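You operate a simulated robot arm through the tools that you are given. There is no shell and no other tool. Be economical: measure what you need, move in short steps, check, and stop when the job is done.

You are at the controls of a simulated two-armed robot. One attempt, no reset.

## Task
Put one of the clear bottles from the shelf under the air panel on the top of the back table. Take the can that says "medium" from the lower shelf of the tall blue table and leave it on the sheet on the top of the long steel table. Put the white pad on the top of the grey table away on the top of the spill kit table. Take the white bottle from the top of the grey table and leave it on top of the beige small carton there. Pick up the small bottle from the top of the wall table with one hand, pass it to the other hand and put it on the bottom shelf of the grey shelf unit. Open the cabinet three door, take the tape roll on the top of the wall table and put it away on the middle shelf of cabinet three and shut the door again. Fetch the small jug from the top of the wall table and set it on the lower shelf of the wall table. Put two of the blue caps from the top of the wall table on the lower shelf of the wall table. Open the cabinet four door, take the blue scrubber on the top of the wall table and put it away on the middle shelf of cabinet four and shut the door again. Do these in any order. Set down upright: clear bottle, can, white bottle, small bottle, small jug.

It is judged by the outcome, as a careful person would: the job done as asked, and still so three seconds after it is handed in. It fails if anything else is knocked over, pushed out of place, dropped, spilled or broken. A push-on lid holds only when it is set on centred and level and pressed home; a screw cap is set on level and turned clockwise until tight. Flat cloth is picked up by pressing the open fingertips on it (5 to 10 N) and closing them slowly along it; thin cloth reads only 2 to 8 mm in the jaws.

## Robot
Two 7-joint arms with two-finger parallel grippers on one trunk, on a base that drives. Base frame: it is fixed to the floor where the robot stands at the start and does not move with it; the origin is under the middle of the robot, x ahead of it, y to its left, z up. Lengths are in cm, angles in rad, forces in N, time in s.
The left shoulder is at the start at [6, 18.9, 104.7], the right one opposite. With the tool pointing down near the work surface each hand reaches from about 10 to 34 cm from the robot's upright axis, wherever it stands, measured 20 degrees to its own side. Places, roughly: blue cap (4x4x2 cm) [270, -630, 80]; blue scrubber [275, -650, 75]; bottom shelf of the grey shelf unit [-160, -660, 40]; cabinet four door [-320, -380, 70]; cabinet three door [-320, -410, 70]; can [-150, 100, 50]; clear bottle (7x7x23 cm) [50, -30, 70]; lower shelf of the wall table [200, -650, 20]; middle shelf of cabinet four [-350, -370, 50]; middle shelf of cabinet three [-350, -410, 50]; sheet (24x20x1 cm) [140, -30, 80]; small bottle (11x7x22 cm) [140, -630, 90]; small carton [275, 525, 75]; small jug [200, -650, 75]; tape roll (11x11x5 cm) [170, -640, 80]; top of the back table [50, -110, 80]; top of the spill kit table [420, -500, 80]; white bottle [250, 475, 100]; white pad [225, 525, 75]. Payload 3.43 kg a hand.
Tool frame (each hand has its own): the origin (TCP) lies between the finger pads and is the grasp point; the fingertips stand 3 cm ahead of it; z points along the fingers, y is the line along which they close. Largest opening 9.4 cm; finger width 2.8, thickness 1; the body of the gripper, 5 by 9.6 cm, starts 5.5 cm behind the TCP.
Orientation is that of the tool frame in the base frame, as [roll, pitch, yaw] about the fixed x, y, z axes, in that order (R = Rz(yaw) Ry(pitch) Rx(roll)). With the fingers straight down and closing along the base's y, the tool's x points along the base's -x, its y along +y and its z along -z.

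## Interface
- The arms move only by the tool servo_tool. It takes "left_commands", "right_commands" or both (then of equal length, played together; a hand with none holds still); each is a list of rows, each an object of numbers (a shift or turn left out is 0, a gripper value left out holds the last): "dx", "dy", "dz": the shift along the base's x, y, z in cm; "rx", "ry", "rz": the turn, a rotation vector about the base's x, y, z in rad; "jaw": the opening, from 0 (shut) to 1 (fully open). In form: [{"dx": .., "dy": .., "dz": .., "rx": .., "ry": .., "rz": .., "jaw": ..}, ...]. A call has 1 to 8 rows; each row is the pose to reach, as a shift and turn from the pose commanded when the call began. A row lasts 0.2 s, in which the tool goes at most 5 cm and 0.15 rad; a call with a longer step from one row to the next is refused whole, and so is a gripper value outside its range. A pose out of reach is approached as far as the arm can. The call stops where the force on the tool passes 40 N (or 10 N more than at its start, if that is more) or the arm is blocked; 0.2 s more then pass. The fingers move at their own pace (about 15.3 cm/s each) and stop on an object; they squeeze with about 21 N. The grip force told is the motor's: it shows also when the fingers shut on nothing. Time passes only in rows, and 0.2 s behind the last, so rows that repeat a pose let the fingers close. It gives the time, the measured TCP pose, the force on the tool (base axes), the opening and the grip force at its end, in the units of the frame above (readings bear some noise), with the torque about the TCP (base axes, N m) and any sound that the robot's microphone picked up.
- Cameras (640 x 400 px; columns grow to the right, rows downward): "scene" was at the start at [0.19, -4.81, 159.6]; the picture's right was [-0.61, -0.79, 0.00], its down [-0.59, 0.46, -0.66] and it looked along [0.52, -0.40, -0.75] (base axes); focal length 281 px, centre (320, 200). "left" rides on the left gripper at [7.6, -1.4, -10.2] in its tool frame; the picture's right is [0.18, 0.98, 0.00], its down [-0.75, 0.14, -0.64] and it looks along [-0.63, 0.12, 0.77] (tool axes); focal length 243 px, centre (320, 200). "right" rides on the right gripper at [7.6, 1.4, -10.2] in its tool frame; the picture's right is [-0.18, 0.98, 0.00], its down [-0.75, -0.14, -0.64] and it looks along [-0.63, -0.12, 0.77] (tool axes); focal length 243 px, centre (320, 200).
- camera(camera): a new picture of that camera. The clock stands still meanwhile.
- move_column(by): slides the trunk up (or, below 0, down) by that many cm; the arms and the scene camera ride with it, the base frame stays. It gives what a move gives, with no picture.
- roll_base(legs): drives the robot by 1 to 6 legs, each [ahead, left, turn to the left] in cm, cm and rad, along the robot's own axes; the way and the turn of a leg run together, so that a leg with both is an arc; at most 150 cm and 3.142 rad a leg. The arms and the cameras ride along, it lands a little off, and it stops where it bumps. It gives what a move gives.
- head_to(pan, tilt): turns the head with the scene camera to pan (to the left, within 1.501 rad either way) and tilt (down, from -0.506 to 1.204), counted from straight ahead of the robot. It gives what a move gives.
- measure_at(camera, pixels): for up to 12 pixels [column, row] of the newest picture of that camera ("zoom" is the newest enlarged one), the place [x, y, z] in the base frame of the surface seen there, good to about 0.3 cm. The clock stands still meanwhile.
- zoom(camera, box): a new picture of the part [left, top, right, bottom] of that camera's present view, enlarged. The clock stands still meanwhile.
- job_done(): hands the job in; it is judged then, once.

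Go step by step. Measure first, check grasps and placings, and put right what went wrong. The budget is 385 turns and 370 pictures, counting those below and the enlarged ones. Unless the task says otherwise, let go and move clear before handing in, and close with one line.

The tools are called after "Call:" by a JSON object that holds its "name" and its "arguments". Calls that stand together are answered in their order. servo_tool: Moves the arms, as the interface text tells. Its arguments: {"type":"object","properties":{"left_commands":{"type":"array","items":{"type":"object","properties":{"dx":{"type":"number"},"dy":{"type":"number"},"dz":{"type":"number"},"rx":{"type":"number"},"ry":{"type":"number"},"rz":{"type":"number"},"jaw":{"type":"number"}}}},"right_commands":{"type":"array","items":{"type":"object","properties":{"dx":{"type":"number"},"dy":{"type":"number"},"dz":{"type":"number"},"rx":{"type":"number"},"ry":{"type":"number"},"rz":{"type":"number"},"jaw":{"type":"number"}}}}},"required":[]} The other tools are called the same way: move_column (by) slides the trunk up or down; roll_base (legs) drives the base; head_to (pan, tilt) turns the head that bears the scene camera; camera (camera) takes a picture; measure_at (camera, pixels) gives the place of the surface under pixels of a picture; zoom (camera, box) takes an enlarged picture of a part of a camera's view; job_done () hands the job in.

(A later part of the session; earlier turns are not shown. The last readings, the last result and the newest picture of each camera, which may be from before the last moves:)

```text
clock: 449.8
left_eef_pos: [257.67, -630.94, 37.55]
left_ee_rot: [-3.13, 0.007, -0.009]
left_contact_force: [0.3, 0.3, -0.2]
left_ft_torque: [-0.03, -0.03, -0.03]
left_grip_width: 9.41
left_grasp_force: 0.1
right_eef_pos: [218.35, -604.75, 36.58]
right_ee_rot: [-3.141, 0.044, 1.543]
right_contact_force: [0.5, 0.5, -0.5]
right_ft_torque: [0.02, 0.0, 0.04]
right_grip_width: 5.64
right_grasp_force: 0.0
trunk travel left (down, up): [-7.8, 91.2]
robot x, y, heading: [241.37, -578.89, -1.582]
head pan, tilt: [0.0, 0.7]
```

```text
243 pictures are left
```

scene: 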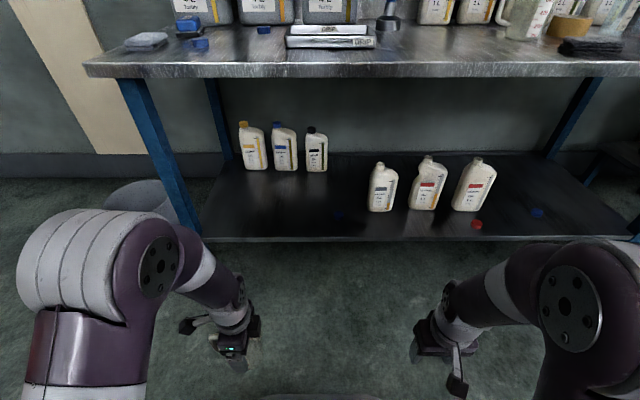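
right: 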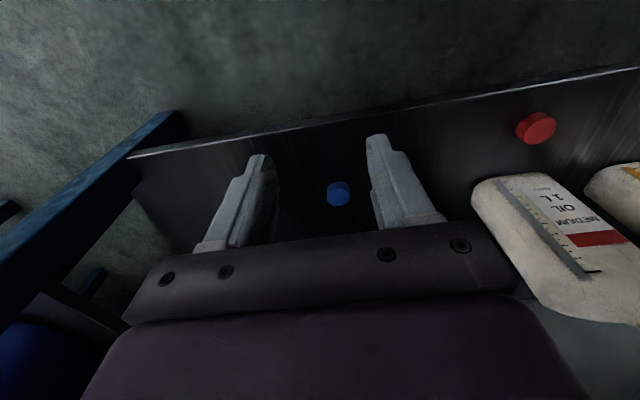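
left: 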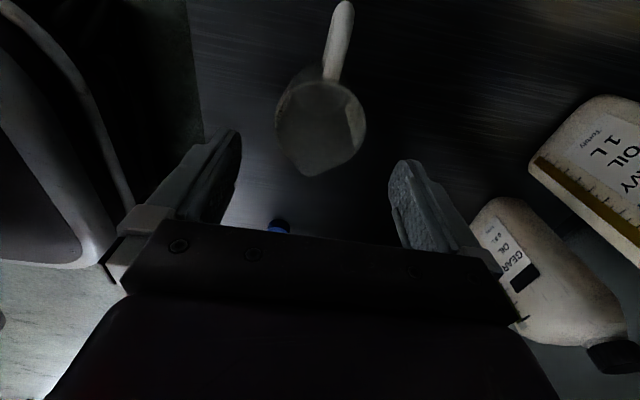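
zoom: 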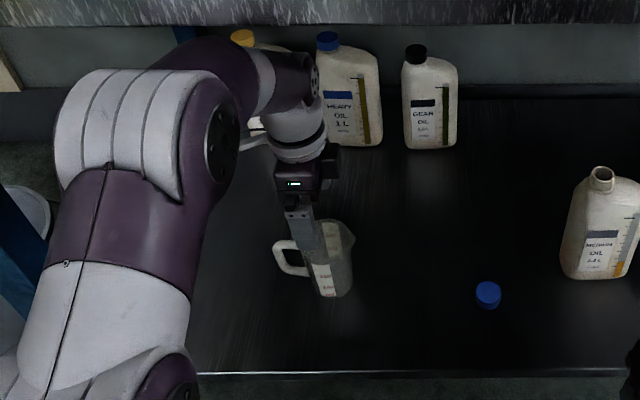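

Jug stands upright. I withdraw the left hand, restore its yaw, back off, and raise the trunk for the small bottle.

Call:
{"name": "servo_tool", "arguments": {"left_commands": [{"dz": 2, "dy": 2}, {"dz": 3, "dy": 6}, {"dz": 3, "dy": 10}, {"dz": 3, "dy": 14}, {"dz": 3, "dy": 18}, {"dz": 3, "dy": 22}]}}

Call:
{"name": "roll_base", "arguments": {"legs": [[-40, 0, 0], [0, -75, 0.01]]}}

Call:
{"name": "servo_tool", "arguments": {"left_commands": [{"rz": 0.145}, {"rz": 0.29}, {"rz": 0.435}, {"rz": 0.58}, {"rz": 0.725}, {"rz": 0.87}, {"rz": 1.01}, {"rz": 1.15}]}}

Call:
{"name": "move_column", "arguments": {"by": 40}}

Call:
{"name": "move_column", "arguments": {"by": 32}}

Call:
{"name": "head_to", "arguments": {"pan": 0, "tilt": 0.7}}

Call:
{"name": "camera", "arguments": {"camera": "scene"}}

```text
clock: 451.2
left_eef_pos: [257.77, -608.84, 40.73]
left_ee_rot: [-3.131, 0.009, -0.01]
left_contact_force: [-0.1, -0.3, -0.5]
left_ft_torque: [0.02, 0.02, 0.0]
left_grip_width: 9.4
left_grasp_force: 0.0
right_eef_pos: [218.28, -604.72, 36.64]
right_ee_rot: [3.141, 0.044, 1.543]
right_contact_force: [0.6, -0.6, 0.7]
right_ft_torque: [0.04, 0.0, 0.02]
right_grip_width: 5.62
right_grasp_force: 0.1
trunk travel left (down, up): [-7.8, 91.2]
robot x, y, heading: [241.21, -579.41, -1.584]
head pan, tilt: [0.0, 0.7]
```

```text
clock: 457.4
left_eef_pos: [183.68, -568.04, 40.73]
left_ee_rot: [-3.132, 0.008, 0.002]
left_contact_force: [-0.1, 0.3, 1.0]
left_ft_torque: [0.04, 0.01, 0.02]
left_grip_width: 9.4
left_grasp_force: 0.0
right_eef_pos: [143.89, -564.35, 36.73]
right_ee_rot: [-3.141, 0.045, 1.553]
right_contact_force: [0.6, -0.2, -0.7]
right_ft_torque: [0.0, 0.03, 0.01]
right_grip_width: 5.63
right_grasp_force: 0.1
trunk travel left (down, up): [-7.8, 91.2]
robot x, y, heading: [166.73, -538.39, -1.573]
head pan, tilt: [0.0, 0.7]
```

```text
clock: 459.1
left_eef_pos: [183.6, -567.91, 40.82]
left_ee_rot: [-3.132, 0.008, 1.157]
left_contact_force: [-0.8, 1.5, -0.4]
left_ft_torque: [-0.01, 0.0, 0.01]
left_grip_width: 9.41
left_grasp_force: 0.0
right_eef_pos: [144.07, -564.19, 36.67]
right_ee_rot: [-3.141, 0.042, 1.554]
right_contact_force: [0.1, 0.4, -0.4]
right_ft_torque: [0.04, -0.01, 0.0]
right_grip_width: 5.62
right_grasp_force: 0.0
trunk travel left (down, up): [-7.8, 91.2]
robot x, y, heading: [166.8, -538.46, -1.57]
head pan, tilt: [0.0, 0.7]
```

```text
clock: 463.0
left_eef_pos: [183.72, -568.0, 80.76]
left_ee_rot: [-3.13, 0.009, 1.152]
left_contact_force: [-0.7, 0.1, 0.4]
left_ft_torque: [0.02, 0.0, -0.02]
left_grip_width: 9.39
left_grasp_force: 0.0
right_eef_pos: [143.98, -564.17, 76.57]
right_ee_rot: [-3.141, 0.043, 1.555]
right_contact_force: [-0.4, -1.1, -0.5]
right_ft_torque: [0.02, -0.01, 0.02]
right_grip_width: 5.63
right_grasp_force: 0.1
trunk travel left (down, up): [-47.8, 51.2]
robot x, y, heading: [166.74, -538.24, -1.577]
head pan, tilt: [0.0, 0.7]
```

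```text
clock: 466.1
left_eef_pos: [183.64, -568.04, 112.67]
left_ee_rot: [-3.132, 0.01, 1.153]
left_contact_force: [0.3, -0.1, 0.1]
left_ft_torque: [0.0, 0.0, -0.04]
left_grip_width: 9.41
left_grasp_force: 0.0
right_eef_pos: [143.97, -564.2, 108.66]
right_ee_rot: [-3.141, 0.044, 1.554]
right_contact_force: [0.3, 0.1, 0.0]
right_ft_torque: [0.03, -0.02, 0.02]
right_grip_width: 5.63
right_grasp_force: 0.1
trunk travel left (down, up): [-79.8, 19.2]
robot x, y, heading: [166.56, -538.42, -1.572]
head pan, tilt: [0.0, 0.7]
```

```text
clock: 466.8
left_eef_pos: [183.7, -568.02, 112.72]
left_ee_rot: [-3.131, 0.008, 1.151]
left_contact_force: [-0.5, -0.1, 0.0]
left_ft_torque: [0.01, -0.03, 0.0]
left_grip_width: 9.39
left_grasp_force: 0.0
right_eef_pos: [144.04, -564.28, 108.56]
right_ee_rot: [3.139, 0.044, 1.553]
right_contact_force: [0.1, 1.0, -0.2]
right_ft_torque: [-0.01, -0.02, 0.0]
right_grip_width: 5.62
right_grasp_force: 0.0
trunk travel left (down, up): [-79.8, 19.2]
robot x, y, heading: [166.68, -538.17, -1.573]
head pan, tilt: [0.0, 0.7]
```

```text
242 pictures are left
```

scene: 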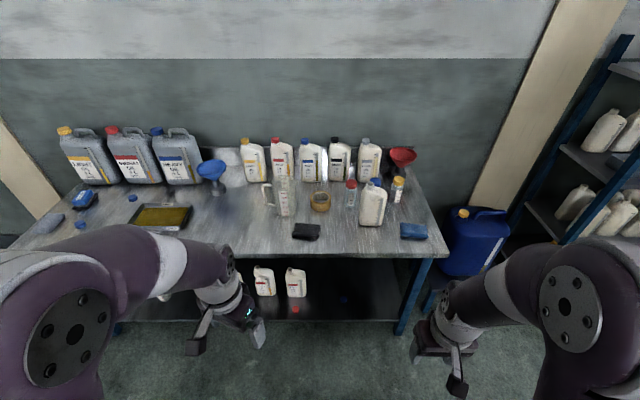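

Call:
{"name": "zoom", "arguments": {"camera": "scene", "box": [330, 150, 440, 260]}}

Call:
{"name": "measure_at", "arguments": {"camera": "scene", "pixels": [[377, 182], [372, 192], [384, 192], [372, 222], [360, 222], [381, 225], [385, 200], [362, 198], [370, 182], [372, 187]]}}

```text
3.64 times, centred on (385, 205) of scene
```

zoom: 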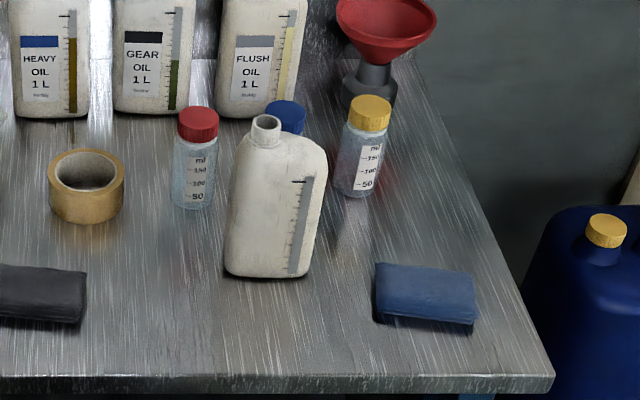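

```text
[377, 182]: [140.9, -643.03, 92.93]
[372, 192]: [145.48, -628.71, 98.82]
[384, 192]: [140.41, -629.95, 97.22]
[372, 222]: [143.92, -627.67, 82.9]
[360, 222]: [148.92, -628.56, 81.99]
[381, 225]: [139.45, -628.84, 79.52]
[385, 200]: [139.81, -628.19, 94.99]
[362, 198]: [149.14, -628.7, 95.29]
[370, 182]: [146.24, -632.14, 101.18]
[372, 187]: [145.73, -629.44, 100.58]
```

Neck mouth at ≈(146.2,-631,102). I drive forward 51 and align the right hand.

Call:
{"name": "roll_base", "arguments": {"legs": [[51, 0, 0]]}}

Call:
{"name": "camera", "arguments": {"camera": "right"}}

```text
clock: 469.8
left_eef_pos: [183.4, -619.37, 112.73]
left_ee_rot: [-3.131, 0.01, 1.148]
left_contact_force: [0.3, 0.7, -0.2]
left_ft_torque: [0.01, 0.0, 0.01]
left_grip_width: 9.41
left_grasp_force: 0.1
right_eef_pos: [143.89, -615.67, 108.75]
right_ee_rot: [3.14, 0.044, 1.551]
right_contact_force: [0.5, 0.4, -0.4]
right_ft_torque: [-0.01, -0.03, -0.03]
right_grip_width: 5.65
right_grasp_force: 0.0
trunk travel left (down, up): [-79.8, 19.2]
robot x, y, heading: [166.61, -590.23, -1.573]
head pan, tilt: [0.0, 0.7]
```

```text
240 pictures are left
```

right: 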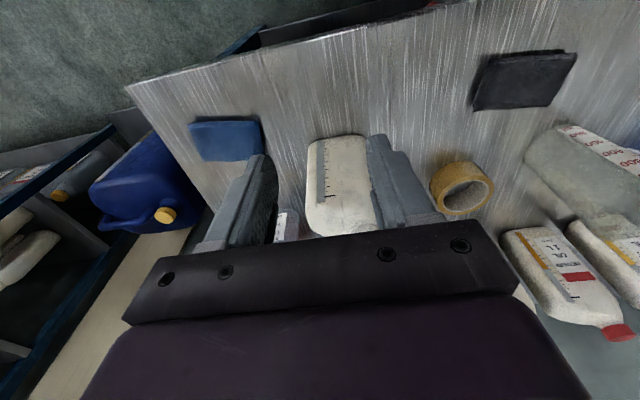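

Call:
{"name": "servo_tool", "arguments": {"right_commands": [{"dx": 1, "dy": -4.5, "dz": 1}, {"dx": 2.3, "dy": -9, "dz": 2}, {"dx": 2.3, "dy": -12, "dz": 2}, {"dx": 2.3, "dy": -15.3, "dz": 2}, {"dx": 2.3, "dy": -15.3, "dz": 2, "jaw": 0.55}]}}

Call:
{"name": "camera", "arguments": {"camera": "right"}}

```text
clock: 471.0
left_eef_pos: [183.35, -619.36, 112.71]
left_ee_rot: [-3.131, 0.012, 1.15]
left_contact_force: [0.4, 0.1, 0.3]
left_ft_torque: [0.0, 0.02, -0.02]
left_grip_width: 9.4
left_grasp_force: 0.0
right_eef_pos: [146.16, -630.92, 110.71]
right_ee_rot: [-3.141, 0.043, 1.552]
right_contact_force: [1.4, 1.4, 0.1]
right_ft_torque: [-0.01, 0.01, -0.02]
right_grip_width: 5.15
right_grasp_force: 0.1
trunk travel left (down, up): [-79.8, 19.2]
robot x, y, heading: [166.34, -589.63, -1.575]
head pan, tilt: [0.0, 0.7]
```

```text
239 pictures are left
```

right: 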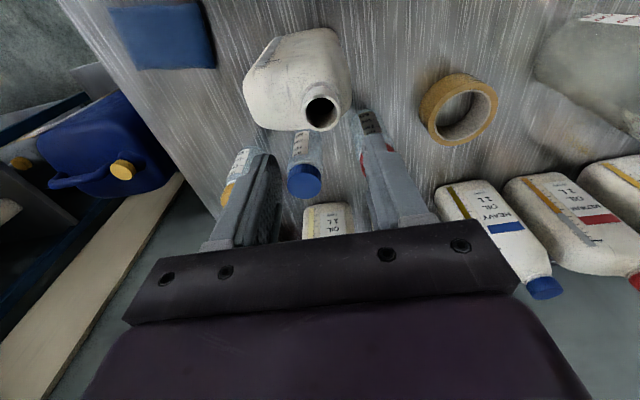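

Call:
{"name": "measure_at", "arguments": {"camera": "right", "pixels": [[305, 112], [338, 112], [320, 97], [321, 128], [260, 95], [310, 190], [335, 45]]}}

```text
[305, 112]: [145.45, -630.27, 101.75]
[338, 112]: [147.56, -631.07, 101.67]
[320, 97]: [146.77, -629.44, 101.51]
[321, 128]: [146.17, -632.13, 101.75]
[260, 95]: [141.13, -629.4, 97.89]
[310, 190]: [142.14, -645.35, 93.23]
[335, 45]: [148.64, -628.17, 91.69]
```

Neck centre (146.5,-630.8), top 101.7, shoulder ≈98. I descend to TCP 102.2, grip, and lift a little.

Call:
{"name": "servo_tool", "arguments": {"right_commands": [{"dx": 0.3, "dy": 0.1, "dz": -3, "rx": 0.043}, {"dx": 0.3, "dy": 0.1, "dz": -6, "rx": 0.043}, {"dx": 0.3, "dy": 0.1, "dz": -8.4, "rx": 0.043}, {"dx": 0.3, "dy": 0.1, "dz": -8.4, "rx": 0.043, "jaw": 0.4}, {"dx": 0.3, "dy": 0.1, "dz": -8.4, "rx": 0.043, "jaw": 0}, {"dx": 0.3, "dy": 0.1, "dz": -8.4, "rx": 0.043, "jaw": 0}, {"dx": 0.3, "dy": 0.1, "dz": -8.4, "rx": 0.043, "jaw": 0}]}}

Call:
{"name": "camera", "arguments": {"camera": "right"}}

```text
clock: 472.6
left_eef_pos: [183.53, -619.37, 112.69]
left_ee_rot: [-3.132, 0.011, 1.151]
left_contact_force: [0.0, -0.3, -0.1]
left_ft_torque: [0.04, 0.03, 0.0]
left_grip_width: 9.37
left_grasp_force: 0.0
right_eef_pos: [146.24, -630.89, 102.27]
right_ee_rot: [-3.141, 0.002, 1.553]
right_contact_force: [-0.9, -1.9, 10.7]
right_ft_torque: [-0.49, 0.29, -0.01]
right_grip_width: 2.99
right_grasp_force: 20.9
trunk travel left (down, up): [-79.8, 19.2]
robot x, y, heading: [166.37, -590.13, -1.574]
head pan, tilt: [0.0, 0.7]
```

```text
238 pictures are left
```

right: 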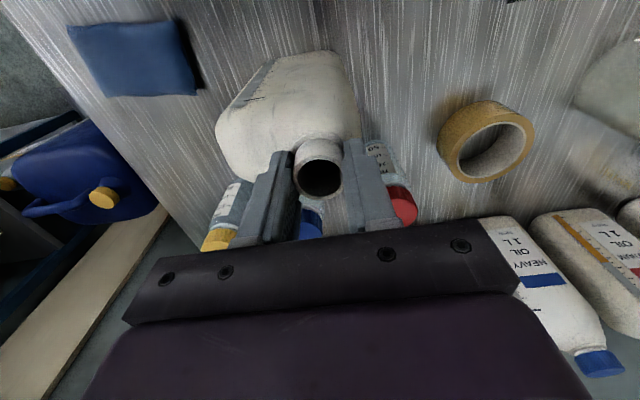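

Gripped the neck (2.99 cm). I lift 12 cm and pull back, then back away from the table.

Call:
{"name": "servo_tool", "arguments": {"right_commands": [{"dz": 1}, {"dz": 4}, {"dz": 8, "dy": 1}, {"dz": 10, "dy": 5}, {"dz": 10, "dy": 9}, {"dz": 10, "dy": 12}]}}

Call:
{"name": "roll_base", "arguments": {"legs": [[-52, 0, 0]]}}

Call:
{"name": "camera", "arguments": {"camera": "right"}}

Call:
{"name": "camera", "arguments": {"camera": "scene"}}

```text
clock: 474.0
left_eef_pos: [183.4, -619.33, 112.7]
left_ee_rot: [-3.131, 0.011, 1.151]
left_contact_force: [-0.4, 0.5, -0.1]
left_ft_torque: [-0.01, 0.02, 0.01]
left_grip_width: 9.4
left_grasp_force: 0.0
right_eef_pos: [146.42, -618.8, 112.44]
right_ee_rot: [3.141, 0.0, 1.551]
right_contact_force: [1.0, -0.1, -1.2]
right_ft_torque: [0.0, 0.0, 0.0]
right_grip_width: 2.95
right_grasp_force: 20.9
trunk travel left (down, up): [-79.8, 19.2]
robot x, y, heading: [166.72, -590.24, -1.572]
head pan, tilt: [0.0, 0.7]
```

```text
clock: 477.0
left_eef_pos: [183.57, -568.06, 112.72]
left_ee_rot: [-3.132, 0.008, 1.142]
left_contact_force: [0.5, 0.0, -0.1]
left_ft_torque: [0.0, 0.02, -0.01]
left_grip_width: 9.42
left_grasp_force: 0.0
right_eef_pos: [146.64, -567.16, 112.42]
right_ee_rot: [-3.142, 0.001, 1.54]
right_contact_force: [-0.2, -0.1, -1.2]
right_ft_torque: [-0.01, -0.01, -0.01]
right_grip_width: 2.96
right_grasp_force: 21.6
trunk travel left (down, up): [-79.8, 19.2]
robot x, y, heading: [166.97, -538.33, -1.579]
head pan, tilt: [0.0, 0.7]
```

```text
237 pictures are left
```

right: 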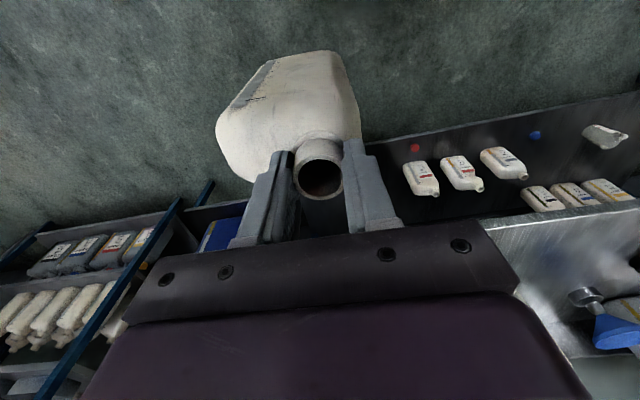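

```text
236 pictures are left
```

scene: 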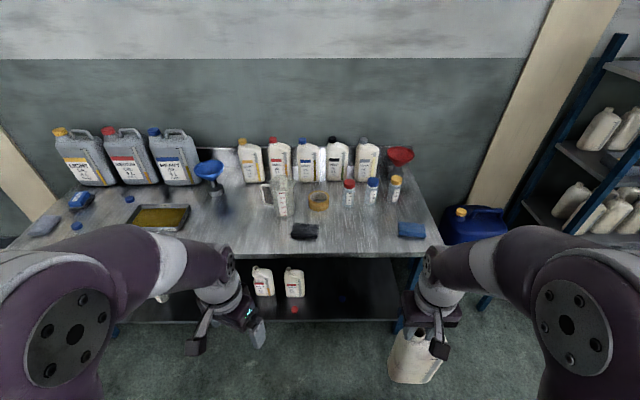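

The bottle is light and secure. I look to the right to plan the drive to the grey shelf unit.

Call:
{"name": "head_to", "arguments": {"pan": -1.3, "tilt": 0.35}}

Call:
{"name": "camera", "arguments": {"camera": "scene"}}

```text
clock: 478.4
left_eef_pos: [183.57, -568.17, 112.64]
left_ee_rot: [-3.131, 0.008, 1.141]
left_contact_force: [0.5, -0.3, -1.2]
left_ft_torque: [-0.03, -0.04, -0.03]
left_grip_width: 9.39
left_grasp_force: 0.1
right_eef_pos: [146.61, -567.21, 112.41]
right_ee_rot: [3.141, 0.0, 1.54]
right_contact_force: [0.2, 0.0, -1.4]
right_ft_torque: [0.02, 0.0, -0.03]
right_grip_width: 2.93
right_grasp_force: 20.7
trunk travel left (down, up): [-79.8, 19.2]
robot x, y, heading: [167.04, -538.31, -1.588]
head pan, tilt: [-1.3, 0.351]
```

```text
235 pictures are left
```

scene: 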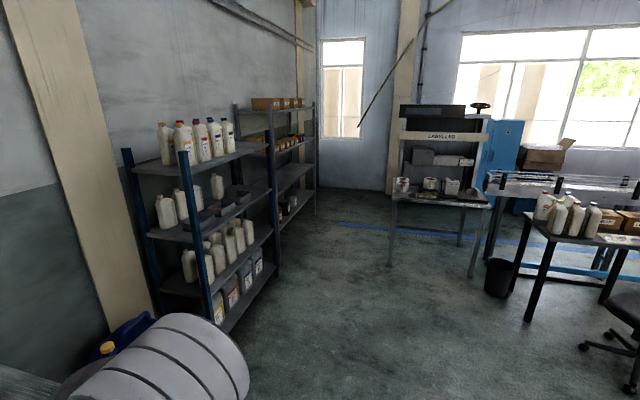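

Call:
{"name": "measure_at", "arguments": {"camera": "scene", "pixels": [[210, 310], [277, 250], [315, 205], [278, 222], [300, 180], [300, 115], [300, 140], [388, 255], [300, 210], [530, 310], [240, 320]]}}

Call:
{"name": "zoom", "arguments": {"camera": "scene", "box": [220, 85, 340, 245]}}

```text
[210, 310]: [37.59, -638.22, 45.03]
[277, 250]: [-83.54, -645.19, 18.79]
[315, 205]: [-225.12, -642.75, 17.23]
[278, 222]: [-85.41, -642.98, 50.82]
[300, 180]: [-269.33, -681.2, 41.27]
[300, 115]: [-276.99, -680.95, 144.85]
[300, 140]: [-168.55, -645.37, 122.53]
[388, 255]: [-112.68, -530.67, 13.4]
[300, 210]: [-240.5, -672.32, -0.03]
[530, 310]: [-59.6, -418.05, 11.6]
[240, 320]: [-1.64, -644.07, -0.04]
```

```text
2.50 times, centred on (280, 165) of scene
```

zoom: 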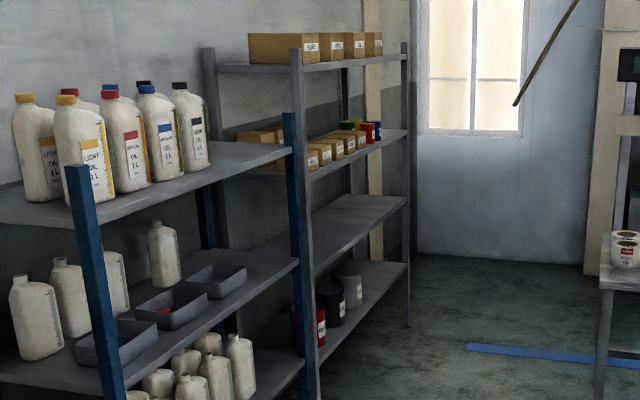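

Corridor is clear. I'll do the hand-over here: back up 8, raise the trunk 10, then rotate the left hand to point forward-right horizontally.

Call:
{"name": "roll_base", "arguments": {"legs": [[-8, 0, 0.01]]}}

Call:
{"name": "move_column", "arguments": {"by": 10}}

Call:
{"name": "servo_tool", "arguments": {"left_commands": [{"dz": -3, "rx": -0.108, "ry": 0.0745, "rz": -0.024}, {"dz": -6, "rx": -0.217, "ry": 0.149, "rz": -0.048}, {"dz": -9, "rx": -0.325, "ry": 0.2235, "rz": -0.072}, {"dz": -12, "rx": -0.433, "ry": 0.298, "rz": -0.0955}, {"dz": -15, "rx": -0.542, "ry": 0.3725, "rz": -0.119}, {"dz": -18, "rx": -0.65, "ry": 0.447, "rz": -0.143}, {"dz": -21, "rx": -0.758, "ry": 0.5215, "rz": -0.167}, {"dz": -24, "rx": -0.867, "ry": 0.596, "rz": -0.191}]}}

Call:
{"name": "servo_tool", "arguments": {"left_commands": [{"dz": -2, "rx": -0.108, "ry": 0.0745, "rz": -0.024}, {"dz": -4, "rx": -0.217, "ry": 0.149, "rz": -0.048}, {"dz": -6, "rx": -0.325, "ry": 0.2235, "rz": -0.072}, {"dz": -7, "rx": -0.433, "ry": 0.298, "rz": -0.0955}, {"dz": -7, "rx": -0.433, "ry": 0.298, "rz": -0.0955}]}}

Call:
{"name": "head_to", "arguments": {"pan": 0, "tilt": 0.8}}

Call:
{"name": "camera", "arguments": {"camera": "scene"}}

```text
clock: 479.5
left_eef_pos: [183.85, -560.0, 112.71]
left_ee_rot: [-3.132, 0.007, 1.151]
left_contact_force: [0.3, -0.5, 0.3]
left_ft_torque: [0.05, 0.01, -0.02]
left_grip_width: 9.43
left_grasp_force: 0.0
right_eef_pos: [146.95, -559.28, 112.39]
right_ee_rot: [-3.14, -0.001, 1.55]
right_contact_force: [-1.0, 0.7, -0.3]
right_ft_torque: [0.0, 0.0, 0.01]
right_grip_width: 2.95
right_grasp_force: 20.8
trunk travel left (down, up): [-79.8, 19.2]
robot x, y, heading: [167.36, -529.9, -1.575]
head pan, tilt: [-1.3, 0.351]
```

```text
clock: 480.8
left_eef_pos: [183.96, -559.7, 122.69]
left_ee_rot: [-3.129, 0.01, 1.153]
left_contact_force: [-0.2, -0.8, -0.3]
left_ft_torque: [0.05, 0.0, 0.01]
left_grip_width: 9.41
left_grasp_force: 0.0
right_eef_pos: [146.96, -559.24, 122.38]
right_ee_rot: [-3.14, -0.001, 1.552]
right_contact_force: [0.5, 0.7, -0.2]
right_ft_torque: [-0.01, -0.02, 0.01]
right_grip_width: 2.95
right_grasp_force: 21.1
trunk travel left (down, up): [-89.8, 9.2]
robot x, y, heading: [166.8, -530.43, -1.575]
head pan, tilt: [-1.3, 0.351]
```

```text
clock: 482.6
left_eef_pos: [188.86, -565.54, 101.5]
left_ee_rot: [-3.001, 0.958, 1.009]
left_contact_force: [-0.2, 0.2, -0.4]
left_ft_torque: [0.02, 0.02, -0.04]
left_grip_width: 9.39
left_grasp_force: 0.0
left hand out of reach, approached as far as the arm can: row 6, 7, 8
right_eef_pos: [147.27, -559.45, 122.49]
right_ee_rot: [3.141, -0.001, 1.553]
right_contact_force: [-0.1, 0.2, -0.4]
right_ft_torque: [0.0, 0.05, -0.04]
right_grip_width: 2.96
right_grasp_force: 21.1
trunk travel left (down, up): [-89.8, 9.2]
robot x, y, heading: [167.13, -529.97, -1.577]
head pan, tilt: [-1.3, 0.351]
```

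```text
clock: 483.8
left_eef_pos: [189.02, -567.02, 100.13]
left_ee_rot: [-3.052, 0.966, 0.947]
left_contact_force: [0.0, -0.6, -0.1]
left_ft_torque: [0.01, 0.0, 0.0]
left_grip_width: 9.4
left_grasp_force: 0.0
left hand out of reach, approached as far as the arm can: row 1, 2, 3, 4, 5
right_eef_pos: [146.96, -559.3, 122.35]
right_ee_rot: [-3.141, 0.001, 1.553]
right_contact_force: [0.3, 0.2, 0.0]
right_ft_torque: [-0.04, 0.0, 0.0]
right_grip_width: 2.97
right_grasp_force: 21.2
trunk travel left (down, up): [-89.8, 9.2]
robot x, y, heading: [167.36, -530.31, -1.576]
head pan, tilt: [-1.3, 0.351]
```

```text
clock: 485.3
left_eef_pos: [188.94, -566.99, 100.2]
left_ee_rot: [-3.052, 0.967, 0.947]
left_contact_force: [-0.3, 0.3, -0.6]
left_ft_torque: [0.01, -0.02, -0.03]
left_grip_width: 9.41
left_grasp_force: 0.1
right_eef_pos: [146.98, -559.36, 122.37]
right_ee_rot: [3.141, 0.0, 1.553]
right_contact_force: [1.0, 0.5, -0.9]
right_ft_torque: [-0.03, -0.03, 0.01]
right_grip_width: 2.98
right_grasp_force: 21.1
trunk travel left (down, up): [-89.8, 9.2]
robot x, y, heading: [167.17, -530.43, -1.574]
head pan, tilt: [0.0, 0.799]
```

```text
233 pictures are left
```

scene: 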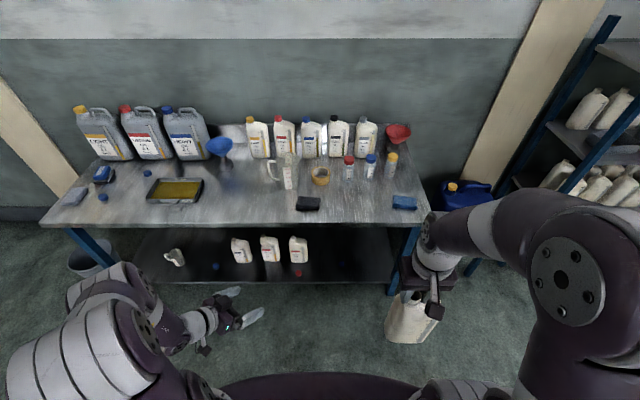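

The left hand reaches ~34° below horizontal, pointing forward-right – usable. I move it to a standoff for a hand-over point further right/low, and check reach.

Call:
{"name": "servo_tool", "arguments": {"left_commands": [{"dx": -4.5, "dy": 0.3, "dz": -1.5}, {"dx": -9, "dy": 0.6, "dz": -3}, {"dx": -13.5, "dy": 1, "dz": -4.5}, {"dx": -18, "dy": 1.3, "dz": -6}, {"dx": -22.5, "dy": 1.6, "dz": -7.5}, {"dx": -27.2, "dy": 2, "dz": -8.4}, {"dx": -27.2, "dy": 2, "dz": -8.4}]}}

Call:
{"name": "camera", "arguments": {"camera": "scene"}}

```text
clock: 486.9
left_eef_pos: [162.91, -568.79, 91.19]
left_ee_rot: [-2.973, 0.954, 1.003]
left_contact_force: [0.2, 1.1, 0.8]
left_ft_torque: [0.01, -0.03, 0.01]
left_grip_width: 9.39
left_grasp_force: 0.0
left hand out of reach, approached as far as the arm can: row 1, 2, 3, 4, 5, 6, 7
right_eef_pos: [147.0, -559.4, 122.35]
right_ee_rot: [3.142, -0.001, 1.551]
right_contact_force: [-0.8, -1.2, -1.2]
right_ft_torque: [0.02, -0.02, 0.01]
right_grip_width: 2.92
right_grasp_force: 21.1
trunk travel left (down, up): [-89.8, 9.2]
robot x, y, heading: [166.69, -530.17, -1.578]
head pan, tilt: [0.0, 0.799]
```

```text
232 pictures are left
```

scene: 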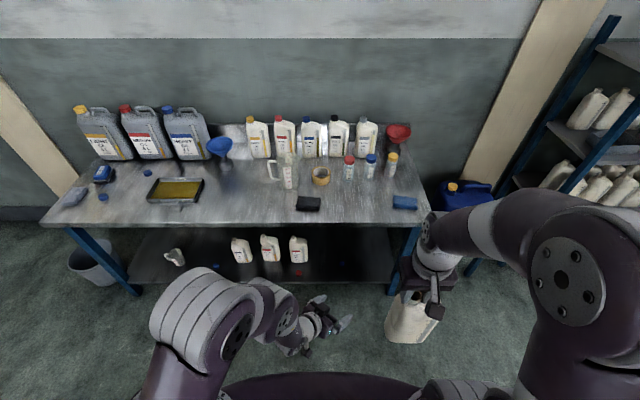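

Left hand is at a good standoff, pointing (-.58,-.59,-.57). I bring the bottle over the hand-over point with the right hand, turning it 0.86 rad, then lower.

Call:
{"name": "servo_tool", "arguments": {"right_commands": [{"dx": 1.8, "dy": -2.5, "rz": 0.144}, {"dx": 3.5, "dy": -5, "rz": 0.288}, {"dx": 5.2, "dy": -7.4, "rz": 0.432}, {"dx": 7, "dy": -10, "rz": 0.576}, {"dx": 8.7, "dy": -12.4, "rz": 0.72}, {"dx": 10.4, "dy": -14.8, "rz": 0.864}, {"dx": 10.4, "dy": -14.8, "dz": -4, "rz": 0.864}, {"dx": 10.4, "dy": -14.8, "dz": -8, "rz": 0.864}]}}

Call:
{"name": "camera", "arguments": {"camera": "scene"}}

Call:
{"name": "camera", "arguments": {"camera": "left"}}

```text
clock: 488.7
left_eef_pos: [162.95, -568.87, 91.19]
left_ee_rot: [-2.971, 0.952, 1.003]
left_contact_force: [1.0, -0.5, 0.3]
left_ft_torque: [-0.02, 0.01, 0.0]
left_grip_width: 9.41
left_grasp_force: 0.0
right_eef_pos: [157.33, -574.34, 114.12]
right_ee_rot: [-3.141, 0.002, 2.417]
right_contact_force: [-0.6, 0.4, -0.2]
right_ft_torque: [0.01, -0.03, 0.02]
right_grip_width: 2.93
right_grasp_force: 21.2
trunk travel left (down, up): [-89.8, 9.2]
robot x, y, heading: [166.91, -530.07, -1.574]
head pan, tilt: [0.0, 0.799]
```

```text
231 pictures are left
```

scene: 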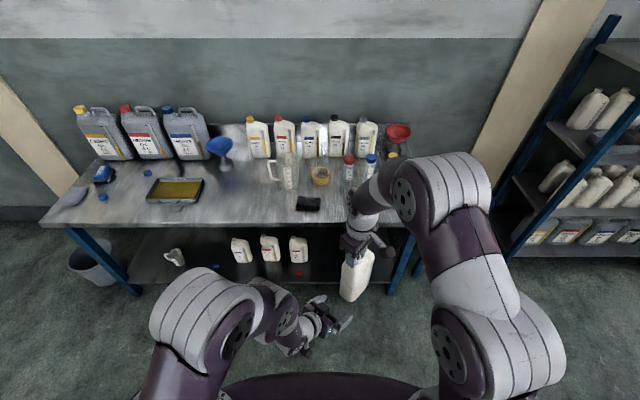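

```text
230 pictures are left
```

left: 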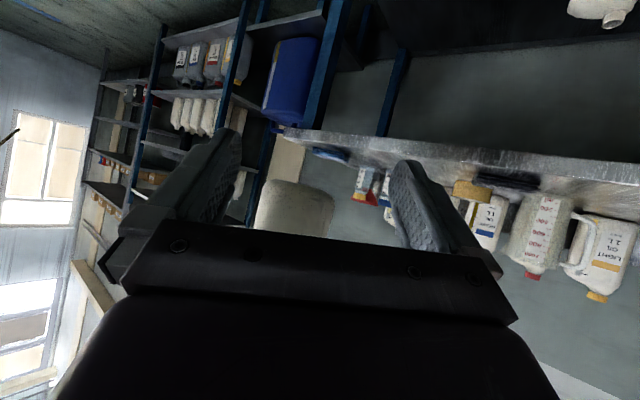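

Bottle centred between the fingers allowing for height. I lower it 16.7 cm.

Call:
{"name": "servo_tool", "arguments": {"right_commands": [{"dz": -4}, {"dz": -8}, {"dz": -12}, {"dz": -16.7}, {"dz": -16.7}]}}

Call:
{"name": "camera", "arguments": {"camera": "left"}}

Call:
{"name": "zoom", "arguments": {"camera": "scene", "box": [240, 200, 440, 380]}}

```text
clock: 489.9
left_eef_pos: [162.8, -568.64, 91.28]
left_ee_rot: [-2.974, 0.955, 1.001]
left_contact_force: [0.4, -0.3, 0.0]
left_ft_torque: [0.02, -0.02, -0.03]
left_grip_width: 9.4
left_grasp_force: 0.2
right_eef_pos: [157.5, -574.15, 97.98]
right_ee_rot: [-3.141, 0.001, 2.416]
right_contact_force: [0.8, -0.2, -0.1]
right_ft_torque: [0.01, 0.01, 0.0]
right_grip_width: 2.96
right_grasp_force: 20.8
trunk travel left (down, up): [-89.8, 9.2]
robot x, y, heading: [167.15, -530.28, -1.582]
head pan, tilt: [0.0, 0.799]
```

```text
229 pictures are left
```

left: 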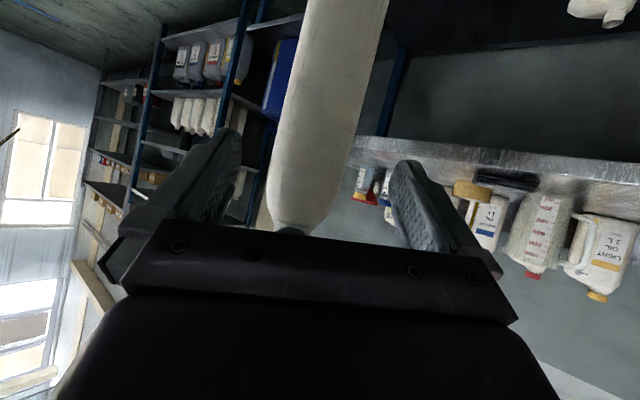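

```text
2.22 times, centred on (340, 290) of scene
```

zoom: 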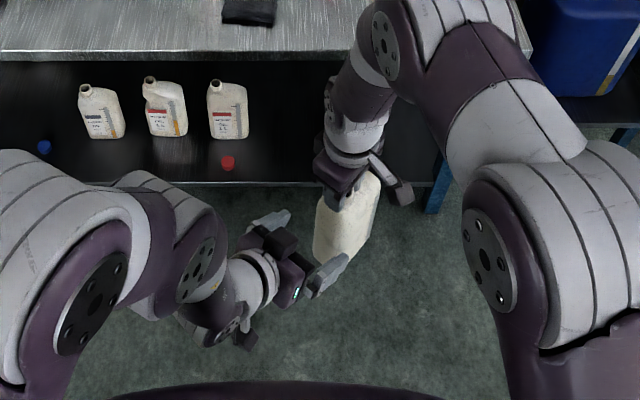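

The bottle is between the finger lines. I advance the left hand 8.8 cm along its axis with a small roll correction.

Call:
{"name": "servo_tool", "arguments": {"left_commands": [{"dx": -1.7, "dy": -1.75, "dz": -1.7, "rx": -0.023, "ry": -0.023, "rz": -0.023}, {"dx": -3.4, "dy": -3.5, "dz": -3.4, "rx": -0.045, "ry": -0.047, "rz": -0.045}, {"dx": -5.06, "dy": -5.17, "dz": -5, "rx": -0.068, "ry": -0.07, "rz": -0.068}, {"dx": -5.06, "dy": -5.17, "dz": -5, "rx": -0.068, "ry": -0.07, "rz": -0.068}]}}

Call:
{"name": "camera", "arguments": {"camera": "left"}}

Call:
{"name": "zoom", "arguments": {"camera": "scene", "box": [240, 200, 440, 380]}}

```text
clock: 490.8
left_eef_pos: [159.36, -572.68, 88.59]
left_ee_rot: [-3.117, 0.919, 0.843]
left_contact_force: [-0.6, 0.0, 0.3]
left_ft_torque: [-0.04, -0.02, 0.01]
left_grip_width: 9.4
left_grasp_force: 0.1
left hand out of reach, approached as far as the arm can: row 1, 2, 3, 4
right_eef_pos: [157.5, -574.12, 97.96]
right_ee_rot: [3.14, 0.002, 2.416]
right_contact_force: [-0.4, -1.0, -0.9]
right_ft_torque: [0.01, 0.01, 0.0]
right_grip_width: 2.97
right_grasp_force: 20.8
trunk travel left (down, up): [-89.8, 9.2]
robot x, y, heading: [167.16, -530.34, -1.573]
head pan, tilt: [0.0, 0.799]
stopped in row 4 (left hand): the arm was blocked; the commanded pose is now the measured one
```

```text
227 pictures are left
```

left: 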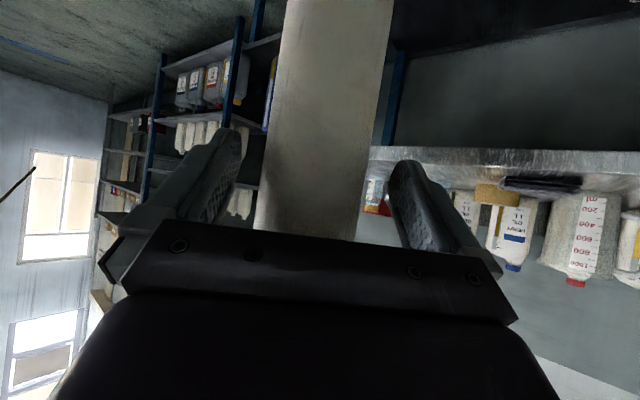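

```text
2.22 times, centred on (340, 290) of scene
```

zoom: 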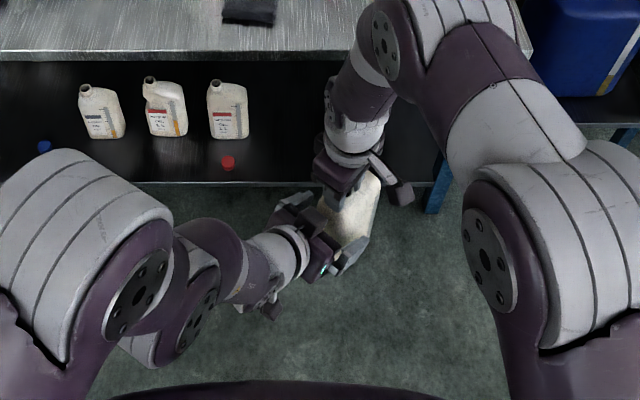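

Left is well oriented (closing axis level), overlapping ~4 cm. I bring the bottle 1.8 cm toward the left hand, then close the left hand.

Call:
{"name": "servo_tool", "arguments": {"left_commands": [{}, {}, {"jaw": 0.85}, {"jaw": 0.7}, {"jaw": 0.5}, {"jaw": 0.5}], "right_commands": [{"dx": 0.6, "dy": 0.7}, {"dx": 1.2, "dy": 1.3}, {"dx": 1.2, "dy": 1.3}, {"dx": 1.2, "dy": 1.3}, {"dx": 1.2, "dy": 1.3}, {"dx": 1.2, "dy": 1.3}]}}

Call:
{"name": "camera", "arguments": {"camera": "left"}}

```text
clock: 492.0
left_eef_pos: [159.28, -572.94, 88.6]
left_ee_rot: [-3.119, 0.921, 0.841]
left_contact_force: [5.1, 6.5, -0.4]
left_ft_torque: [-0.73, 0.27, 0.03]
left_grip_width: 6.29
left_grasp_force: 21.3
right_eef_pos: [158.8, -573.09, 98.01]
right_ee_rot: [-3.137, 0.003, 2.415]
right_contact_force: [-4.6, -4.3, 0.5]
right_ft_torque: [0.25, 0.14, -0.02]
right_grip_width: 2.95
right_grasp_force: 20.9
trunk travel left (down, up): [-89.8, 9.2]
robot x, y, heading: [167.0, -530.07, -1.574]
head pan, tilt: [0.0, 0.799]
stopped in row 6 (left hand): the force on the tool passed its limit at 40 N (the readings are from after the stop); the commanded pose is now the measured one
```

```text
225 pictures are left
```

left: 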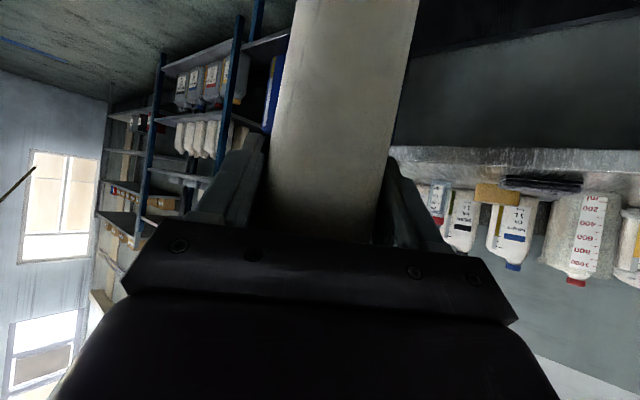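

Left holds the body (6.3 cm, 21 N). I open the right hand and raise it clear.

Call:
{"name": "servo_tool", "arguments": {"right_commands": [{"jaw": 0.3}, {"jaw": 0.5}, {"jaw": 0.5}, {"dz": 3, "jaw": 0.5}, {"dz": 7}, {"dz": 11}, {"dz": 12, "dx": -3}]}}

Call:
{"name": "camera", "arguments": {"camera": "scene"}}

Call:
{"name": "camera", "arguments": {"camera": "right"}}

```text
clock: 492.9
left_eef_pos: [159.27, -572.98, 88.94]
left_ee_rot: [-3.12, 0.933, 0.842]
left_contact_force: [17.3, 15.9, 13.2]
left_ft_torque: [-0.97, 1.02, 0.2]
left_grip_width: 6.29
left_grasp_force: 20.8
right_eef_pos: [158.46, -573.2, 98.28]
right_ee_rot: [-3.136, 0.011, 2.41]
right_contact_force: [-18.3, -15.7, -14.1]
right_ft_torque: [-0.49, 0.69, -0.3]
right_grip_width: 3.39
right_grasp_force: 0.1
trunk travel left (down, up): [-89.8, 9.2]
robot x, y, heading: [166.8, -530.32, -1.575]
head pan, tilt: [0.0, 0.799]
stopped in row 4 (left hand): the force on the tool passed its limit at 96 N (the readings are from after the stop); the commanded pose is now the measured one
```

```text
224 pictures are left
```

scene: 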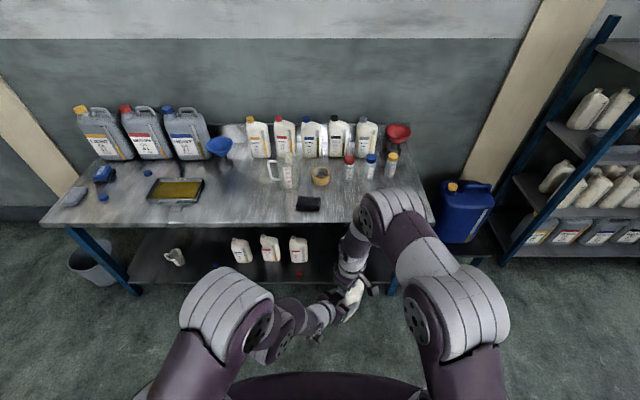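

```text
223 pictures are left
```

right: 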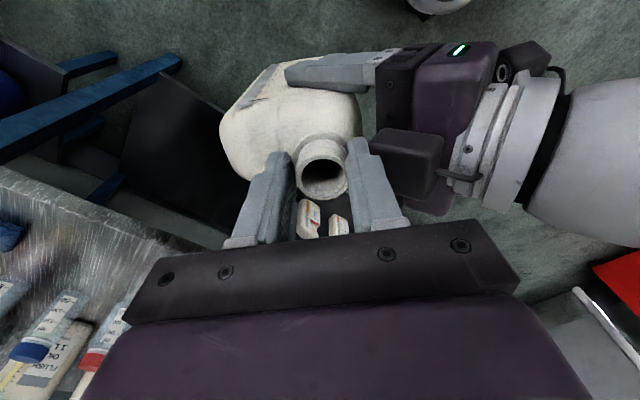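

The right finger meets the left gripper's block when opening; jaws at 3.4 already free the 2.95 neck. I set them to 3.15 and lift straight up gently.

Call:
{"name": "servo_tool", "arguments": {"right_commands": [{"jaw": 0.335}, {"jaw": 0.335}]}}

Call:
{"name": "servo_tool", "arguments": {"right_commands": [{"dz": 0.7}, {"dz": 1.5}, {"dz": 3}, {"dz": 5}, {"dz": 8}]}}

Call:
{"name": "camera", "arguments": {"camera": "right"}}

```text
clock: 493.5
left_eef_pos: [159.12, -572.96, 88.8]
left_ee_rot: [-3.12, 0.93, 0.838]
left_contact_force: [11.7, 7.4, 0.9]
left_ft_torque: [-0.56, 0.63, 0.15]
left_grip_width: 6.27
left_grasp_force: 20.7
right_eef_pos: [158.62, -573.05, 98.23]
right_ee_rot: [-3.137, 0.007, 2.413]
right_contact_force: [-11.1, -7.6, -0.4]
right_ft_torque: [-0.14, 0.34, -0.13]
right_grip_width: 3.02
right_grasp_force: 0.0
trunk travel left (down, up): [-89.8, 9.2]
robot x, y, heading: [166.76, -530.22, -1.569]
head pan, tilt: [0.0, 0.799]
```

```text
clock: 493.8
left_eef_pos: [159.12, -573.11, 89.07]
left_ee_rot: [-3.121, 0.939, 0.841]
left_contact_force: [3.6, 2.8, 1.7]
left_ft_torque: [-0.23, 0.17, 0.09]
left_grip_width: 6.27
left_grasp_force: 21.2
right_eef_pos: [158.48, -573.11, 98.46]
right_ee_rot: [-3.136, 0.009, 2.409]
right_contact_force: [-3.6, -3.8, -3.1]
right_ft_torque: [-0.09, 0.19, -0.06]
right_grip_width: 3.06
right_grasp_force: 0.1
trunk travel left (down, up): [-89.8, 9.2]
robot x, y, heading: [167.24, -530.15, -1.577]
head pan, tilt: [0.0, 0.799]
stopped in row 1 (left hand): the force on the tool passed its limit at 54 N (the readings are from after the stop); the commanded pose is now the measured one
```

```text
222 pictures are left
```

right: 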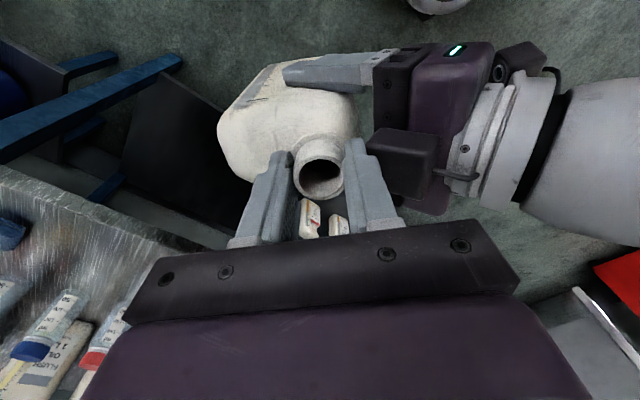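

The near right finger is sandwiched between neck and left gripper block. I shift the right hand away along its closing axis while opening so only the far finger opens, relieving it.

Call:
{"name": "servo_tool", "arguments": {"right_commands": [{"dx": -0.2, "dy": -0.22, "jaw": 0.38}, {"dx": -0.45, "dy": -0.5, "jaw": 0.44}, {"dx": -0.55, "dy": -0.6, "jaw": 0.47}, {"dx": -0.55, "dy": -0.6, "jaw": 0.47}]}}

Call:
{"name": "zoom", "arguments": {"camera": "right", "box": [220, 30, 500, 260]}}

```text
clock: 494.8
left_eef_pos: [159.14, -572.97, 89.13]
left_ee_rot: [-3.12, 0.94, 0.841]
left_contact_force: [-1.9, -1.2, -6.1]
left_ft_torque: [0.03, -0.08, 0.05]
left_grip_width: 6.25
left_grasp_force: 21.0
right_eef_pos: [157.95, -573.86, 98.42]
right_ee_rot: [-3.135, 0.009, 2.41]
right_contact_force: [2.0, 0.5, 5.8]
right_ft_torque: [0.1, -0.19, -0.05]
right_grip_width: 4.52
right_grasp_force: 0.5
trunk travel left (down, up): [-89.8, 9.2]
robot x, y, heading: [167.21, -530.49, -1.573]
head pan, tilt: [0.0, 0.799]
```

```text
1.74 times, centred on (360, 145) of right
```

zoom: 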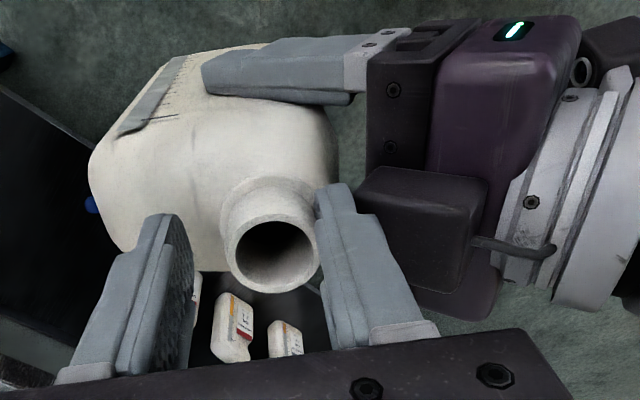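

Relieved: far finger is open, forces small. I lift the right hand straight up in small steps.

Call:
{"name": "servo_tool", "arguments": {"right_commands": [{"dz": 0.5}, {"dz": 1.2}, {"dz": 2.5}, {"dz": 5}, {"dz": 9}]}}

Call:
{"name": "camera", "arguments": {"camera": "right"}}

```text
clock: 496.0
left_eef_pos: [159.03, -573.21, 89.12]
left_ee_rot: [-3.123, 0.94, 0.837]
left_contact_force: [0.1, 0.4, -1.2]
left_ft_torque: [0.02, -0.01, 0.01]
left_grip_width: 6.27
left_grasp_force: 21.3
right_eef_pos: [158.07, -573.66, 107.49]
right_ee_rot: [-3.135, 0.009, 2.409]
right_contact_force: [-1.1, 0.3, -1.0]
right_ft_torque: [-0.01, 0.0, 0.03]
right_grip_width: 4.4
right_grasp_force: 0.1
trunk travel left (down, up): [-89.8, 9.2]
robot x, y, heading: [167.09, -530.32, -1.569]
head pan, tilt: [0.0, 0.799]
```

```text
220 pictures are left
```

right: 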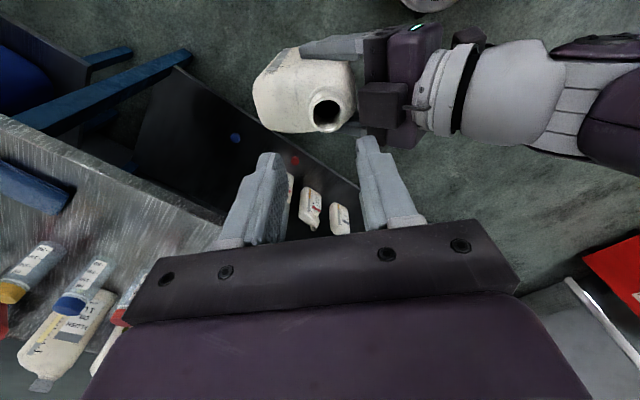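

Hand-over done: left alone holds the bottle (−1.2 N). I retract the right hand, then swing the left to point straight ahead.

Call:
{"name": "servo_tool", "arguments": {"right_commands": [{"dz": 4, "dx": -1}, {"dz": 7, "dx": -4, "dy": 1, "rz": -0.12}, {"dz": 7, "dx": -8, "dy": 4, "rz": -0.26}, {"dz": 7, "dx": -11, "dy": 7, "rz": -0.4}, {"dz": 7, "dx": -13, "dy": 10, "rz": -0.54}, {"dz": 7, "dx": -15, "dy": 13, "rz": -0.68}, {"dz": 7, "dx": -15, "dy": 14, "rz": -0.82}, {"dz": 7, "dx": -15, "dy": 14, "rz": -0.86}]}}

Call:
{"name": "servo_tool", "arguments": {"left_commands": [{"dx": 3, "dy": -0.7, "rz": 0.12}, {"dx": 6, "dy": -1.4, "rz": 0.24}, {"dx": 9, "dy": -2, "rz": 0.36}, {"dx": 12, "dy": -2.8, "rz": 0.48}, {"dx": 15, "dy": -3.4, "rz": 0.6}, {"dx": 18, "dy": -4, "rz": 0.7}, {"dx": 20, "dy": -4.1, "rz": 0.77}]}}

Call:
{"name": "camera", "arguments": {"camera": "scene"}}

```text
clock: 497.8
left_eef_pos: [159.13, -573.11, 88.99]
left_ee_rot: [-3.122, 0.939, 0.841]
left_contact_force: [-0.5, 0.1, 0.0]
left_ft_torque: [0.0, 0.0, -0.04]
left_grip_width: 6.25
left_grasp_force: 21.0
right_eef_pos: [143.08, -559.79, 114.48]
right_ee_rot: [-3.135, 0.009, 1.549]
right_contact_force: [-0.2, 0.1, 0.5]
right_ft_torque: [-0.04, 0.01, 0.0]
right_grip_width: 4.42
right_grasp_force: 0.0
trunk travel left (down, up): [-89.8, 9.2]
robot x, y, heading: [167.01, -530.35, -1.572]
head pan, tilt: [0.0, 0.799]
```

```text
clock: 499.4
left_eef_pos: [189.69, -577.9, 88.54]
left_ee_rot: [-3.033, 0.931, 1.644]
left_contact_force: [0.0, 0.1, -0.5]
left_ft_torque: [-0.01, 0.02, -0.03]
left_grip_width: 6.24
left_grasp_force: 21.1
left hand out of reach, approached as far as the arm can: row 1, 2, 3, 4, 5, 6, 7
right_eef_pos: [143.21, -559.93, 114.53]
right_ee_rot: [-3.134, 0.008, 1.551]
right_contact_force: [0.1, 0.6, 0.0]
right_ft_torque: [0.0, 0.04, 0.0]
right_grip_width: 4.41
right_grasp_force: 0.1
trunk travel left (down, up): [-89.8, 9.2]
robot x, y, heading: [166.96, -530.0, -1.573]
head pan, tilt: [0.0, 0.799]
```

```text
219 pictures are left
```

scene: 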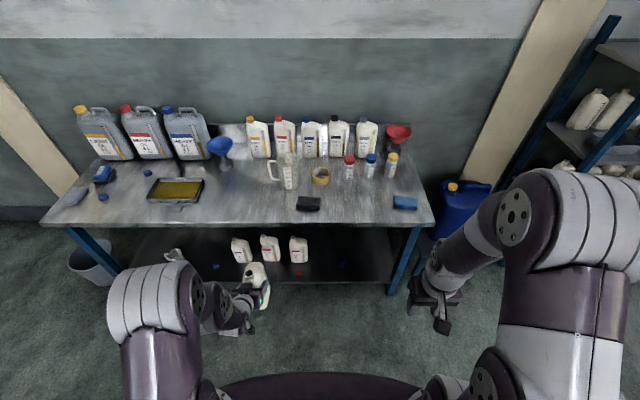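

Left points straight ahead (36° down). I drive toward the grey shelf unit in stages.

Call:
{"name": "roll_base", "arguments": {"legs": [[0, -127, 0], [36, 0, 0], [0, -100, 0]]}}

Call:
{"name": "head_to", "arguments": {"pan": -0.7, "tilt": 0.5}}

Call:
{"name": "camera", "arguments": {"camera": "scene"}}

```text
clock: 512.5
left_eef_pos: [-38.93, -610.32, 88.47]
left_ee_rot: [-3.032, 0.931, 1.63]
left_contact_force: [-0.3, 0.0, -0.6]
left_ft_torque: [0.0, -0.02, 0.01]
left_grip_width: 6.25
left_grasp_force: 21.1
right_eef_pos: [-85.39, -591.65, 114.49]
right_ee_rot: [-3.134, 0.009, 1.539]
right_contact_force: [-0.5, 0.3, -0.4]
right_ft_torque: [0.02, 0.0, 0.0]
right_grip_width: 4.39
right_grasp_force: 0.0
trunk travel left (down, up): [-89.8, 9.2]
robot x, y, heading: [-60.9, -562.22, -1.586]
head pan, tilt: [0.0, 0.799]
```

```text
clock: 513.6
left_eef_pos: [-39.05, -610.18, 88.4]
left_ee_rot: [-3.034, 0.93, 1.631]
left_contact_force: [-0.3, 0.4, -0.4]
left_ft_torque: [0.01, 0.01, -0.03]
left_grip_width: 6.25
left_grasp_force: 21.2
right_eef_pos: [-85.23, -591.6, 114.5]
right_ee_rot: [-3.135, 0.007, 1.539]
right_contact_force: [0.6, 0.3, 0.2]
right_ft_torque: [0.02, 0.03, -0.01]
right_grip_width: 4.43
right_grasp_force: 0.1
trunk travel left (down, up): [-89.8, 9.2]
robot x, y, heading: [-60.86, -562.04, -1.585]
head pan, tilt: [-0.7, 0.499]
```

```text
218 pictures are left
```

scene: 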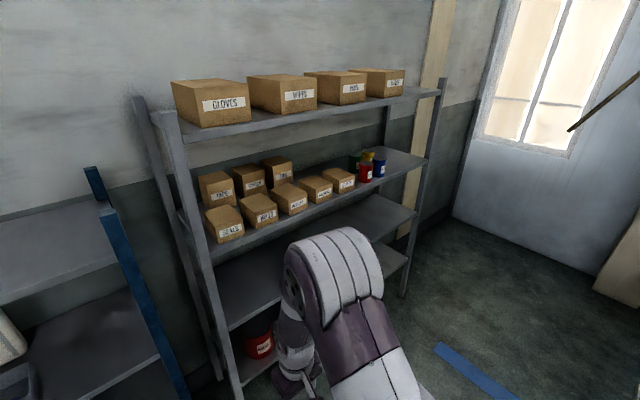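

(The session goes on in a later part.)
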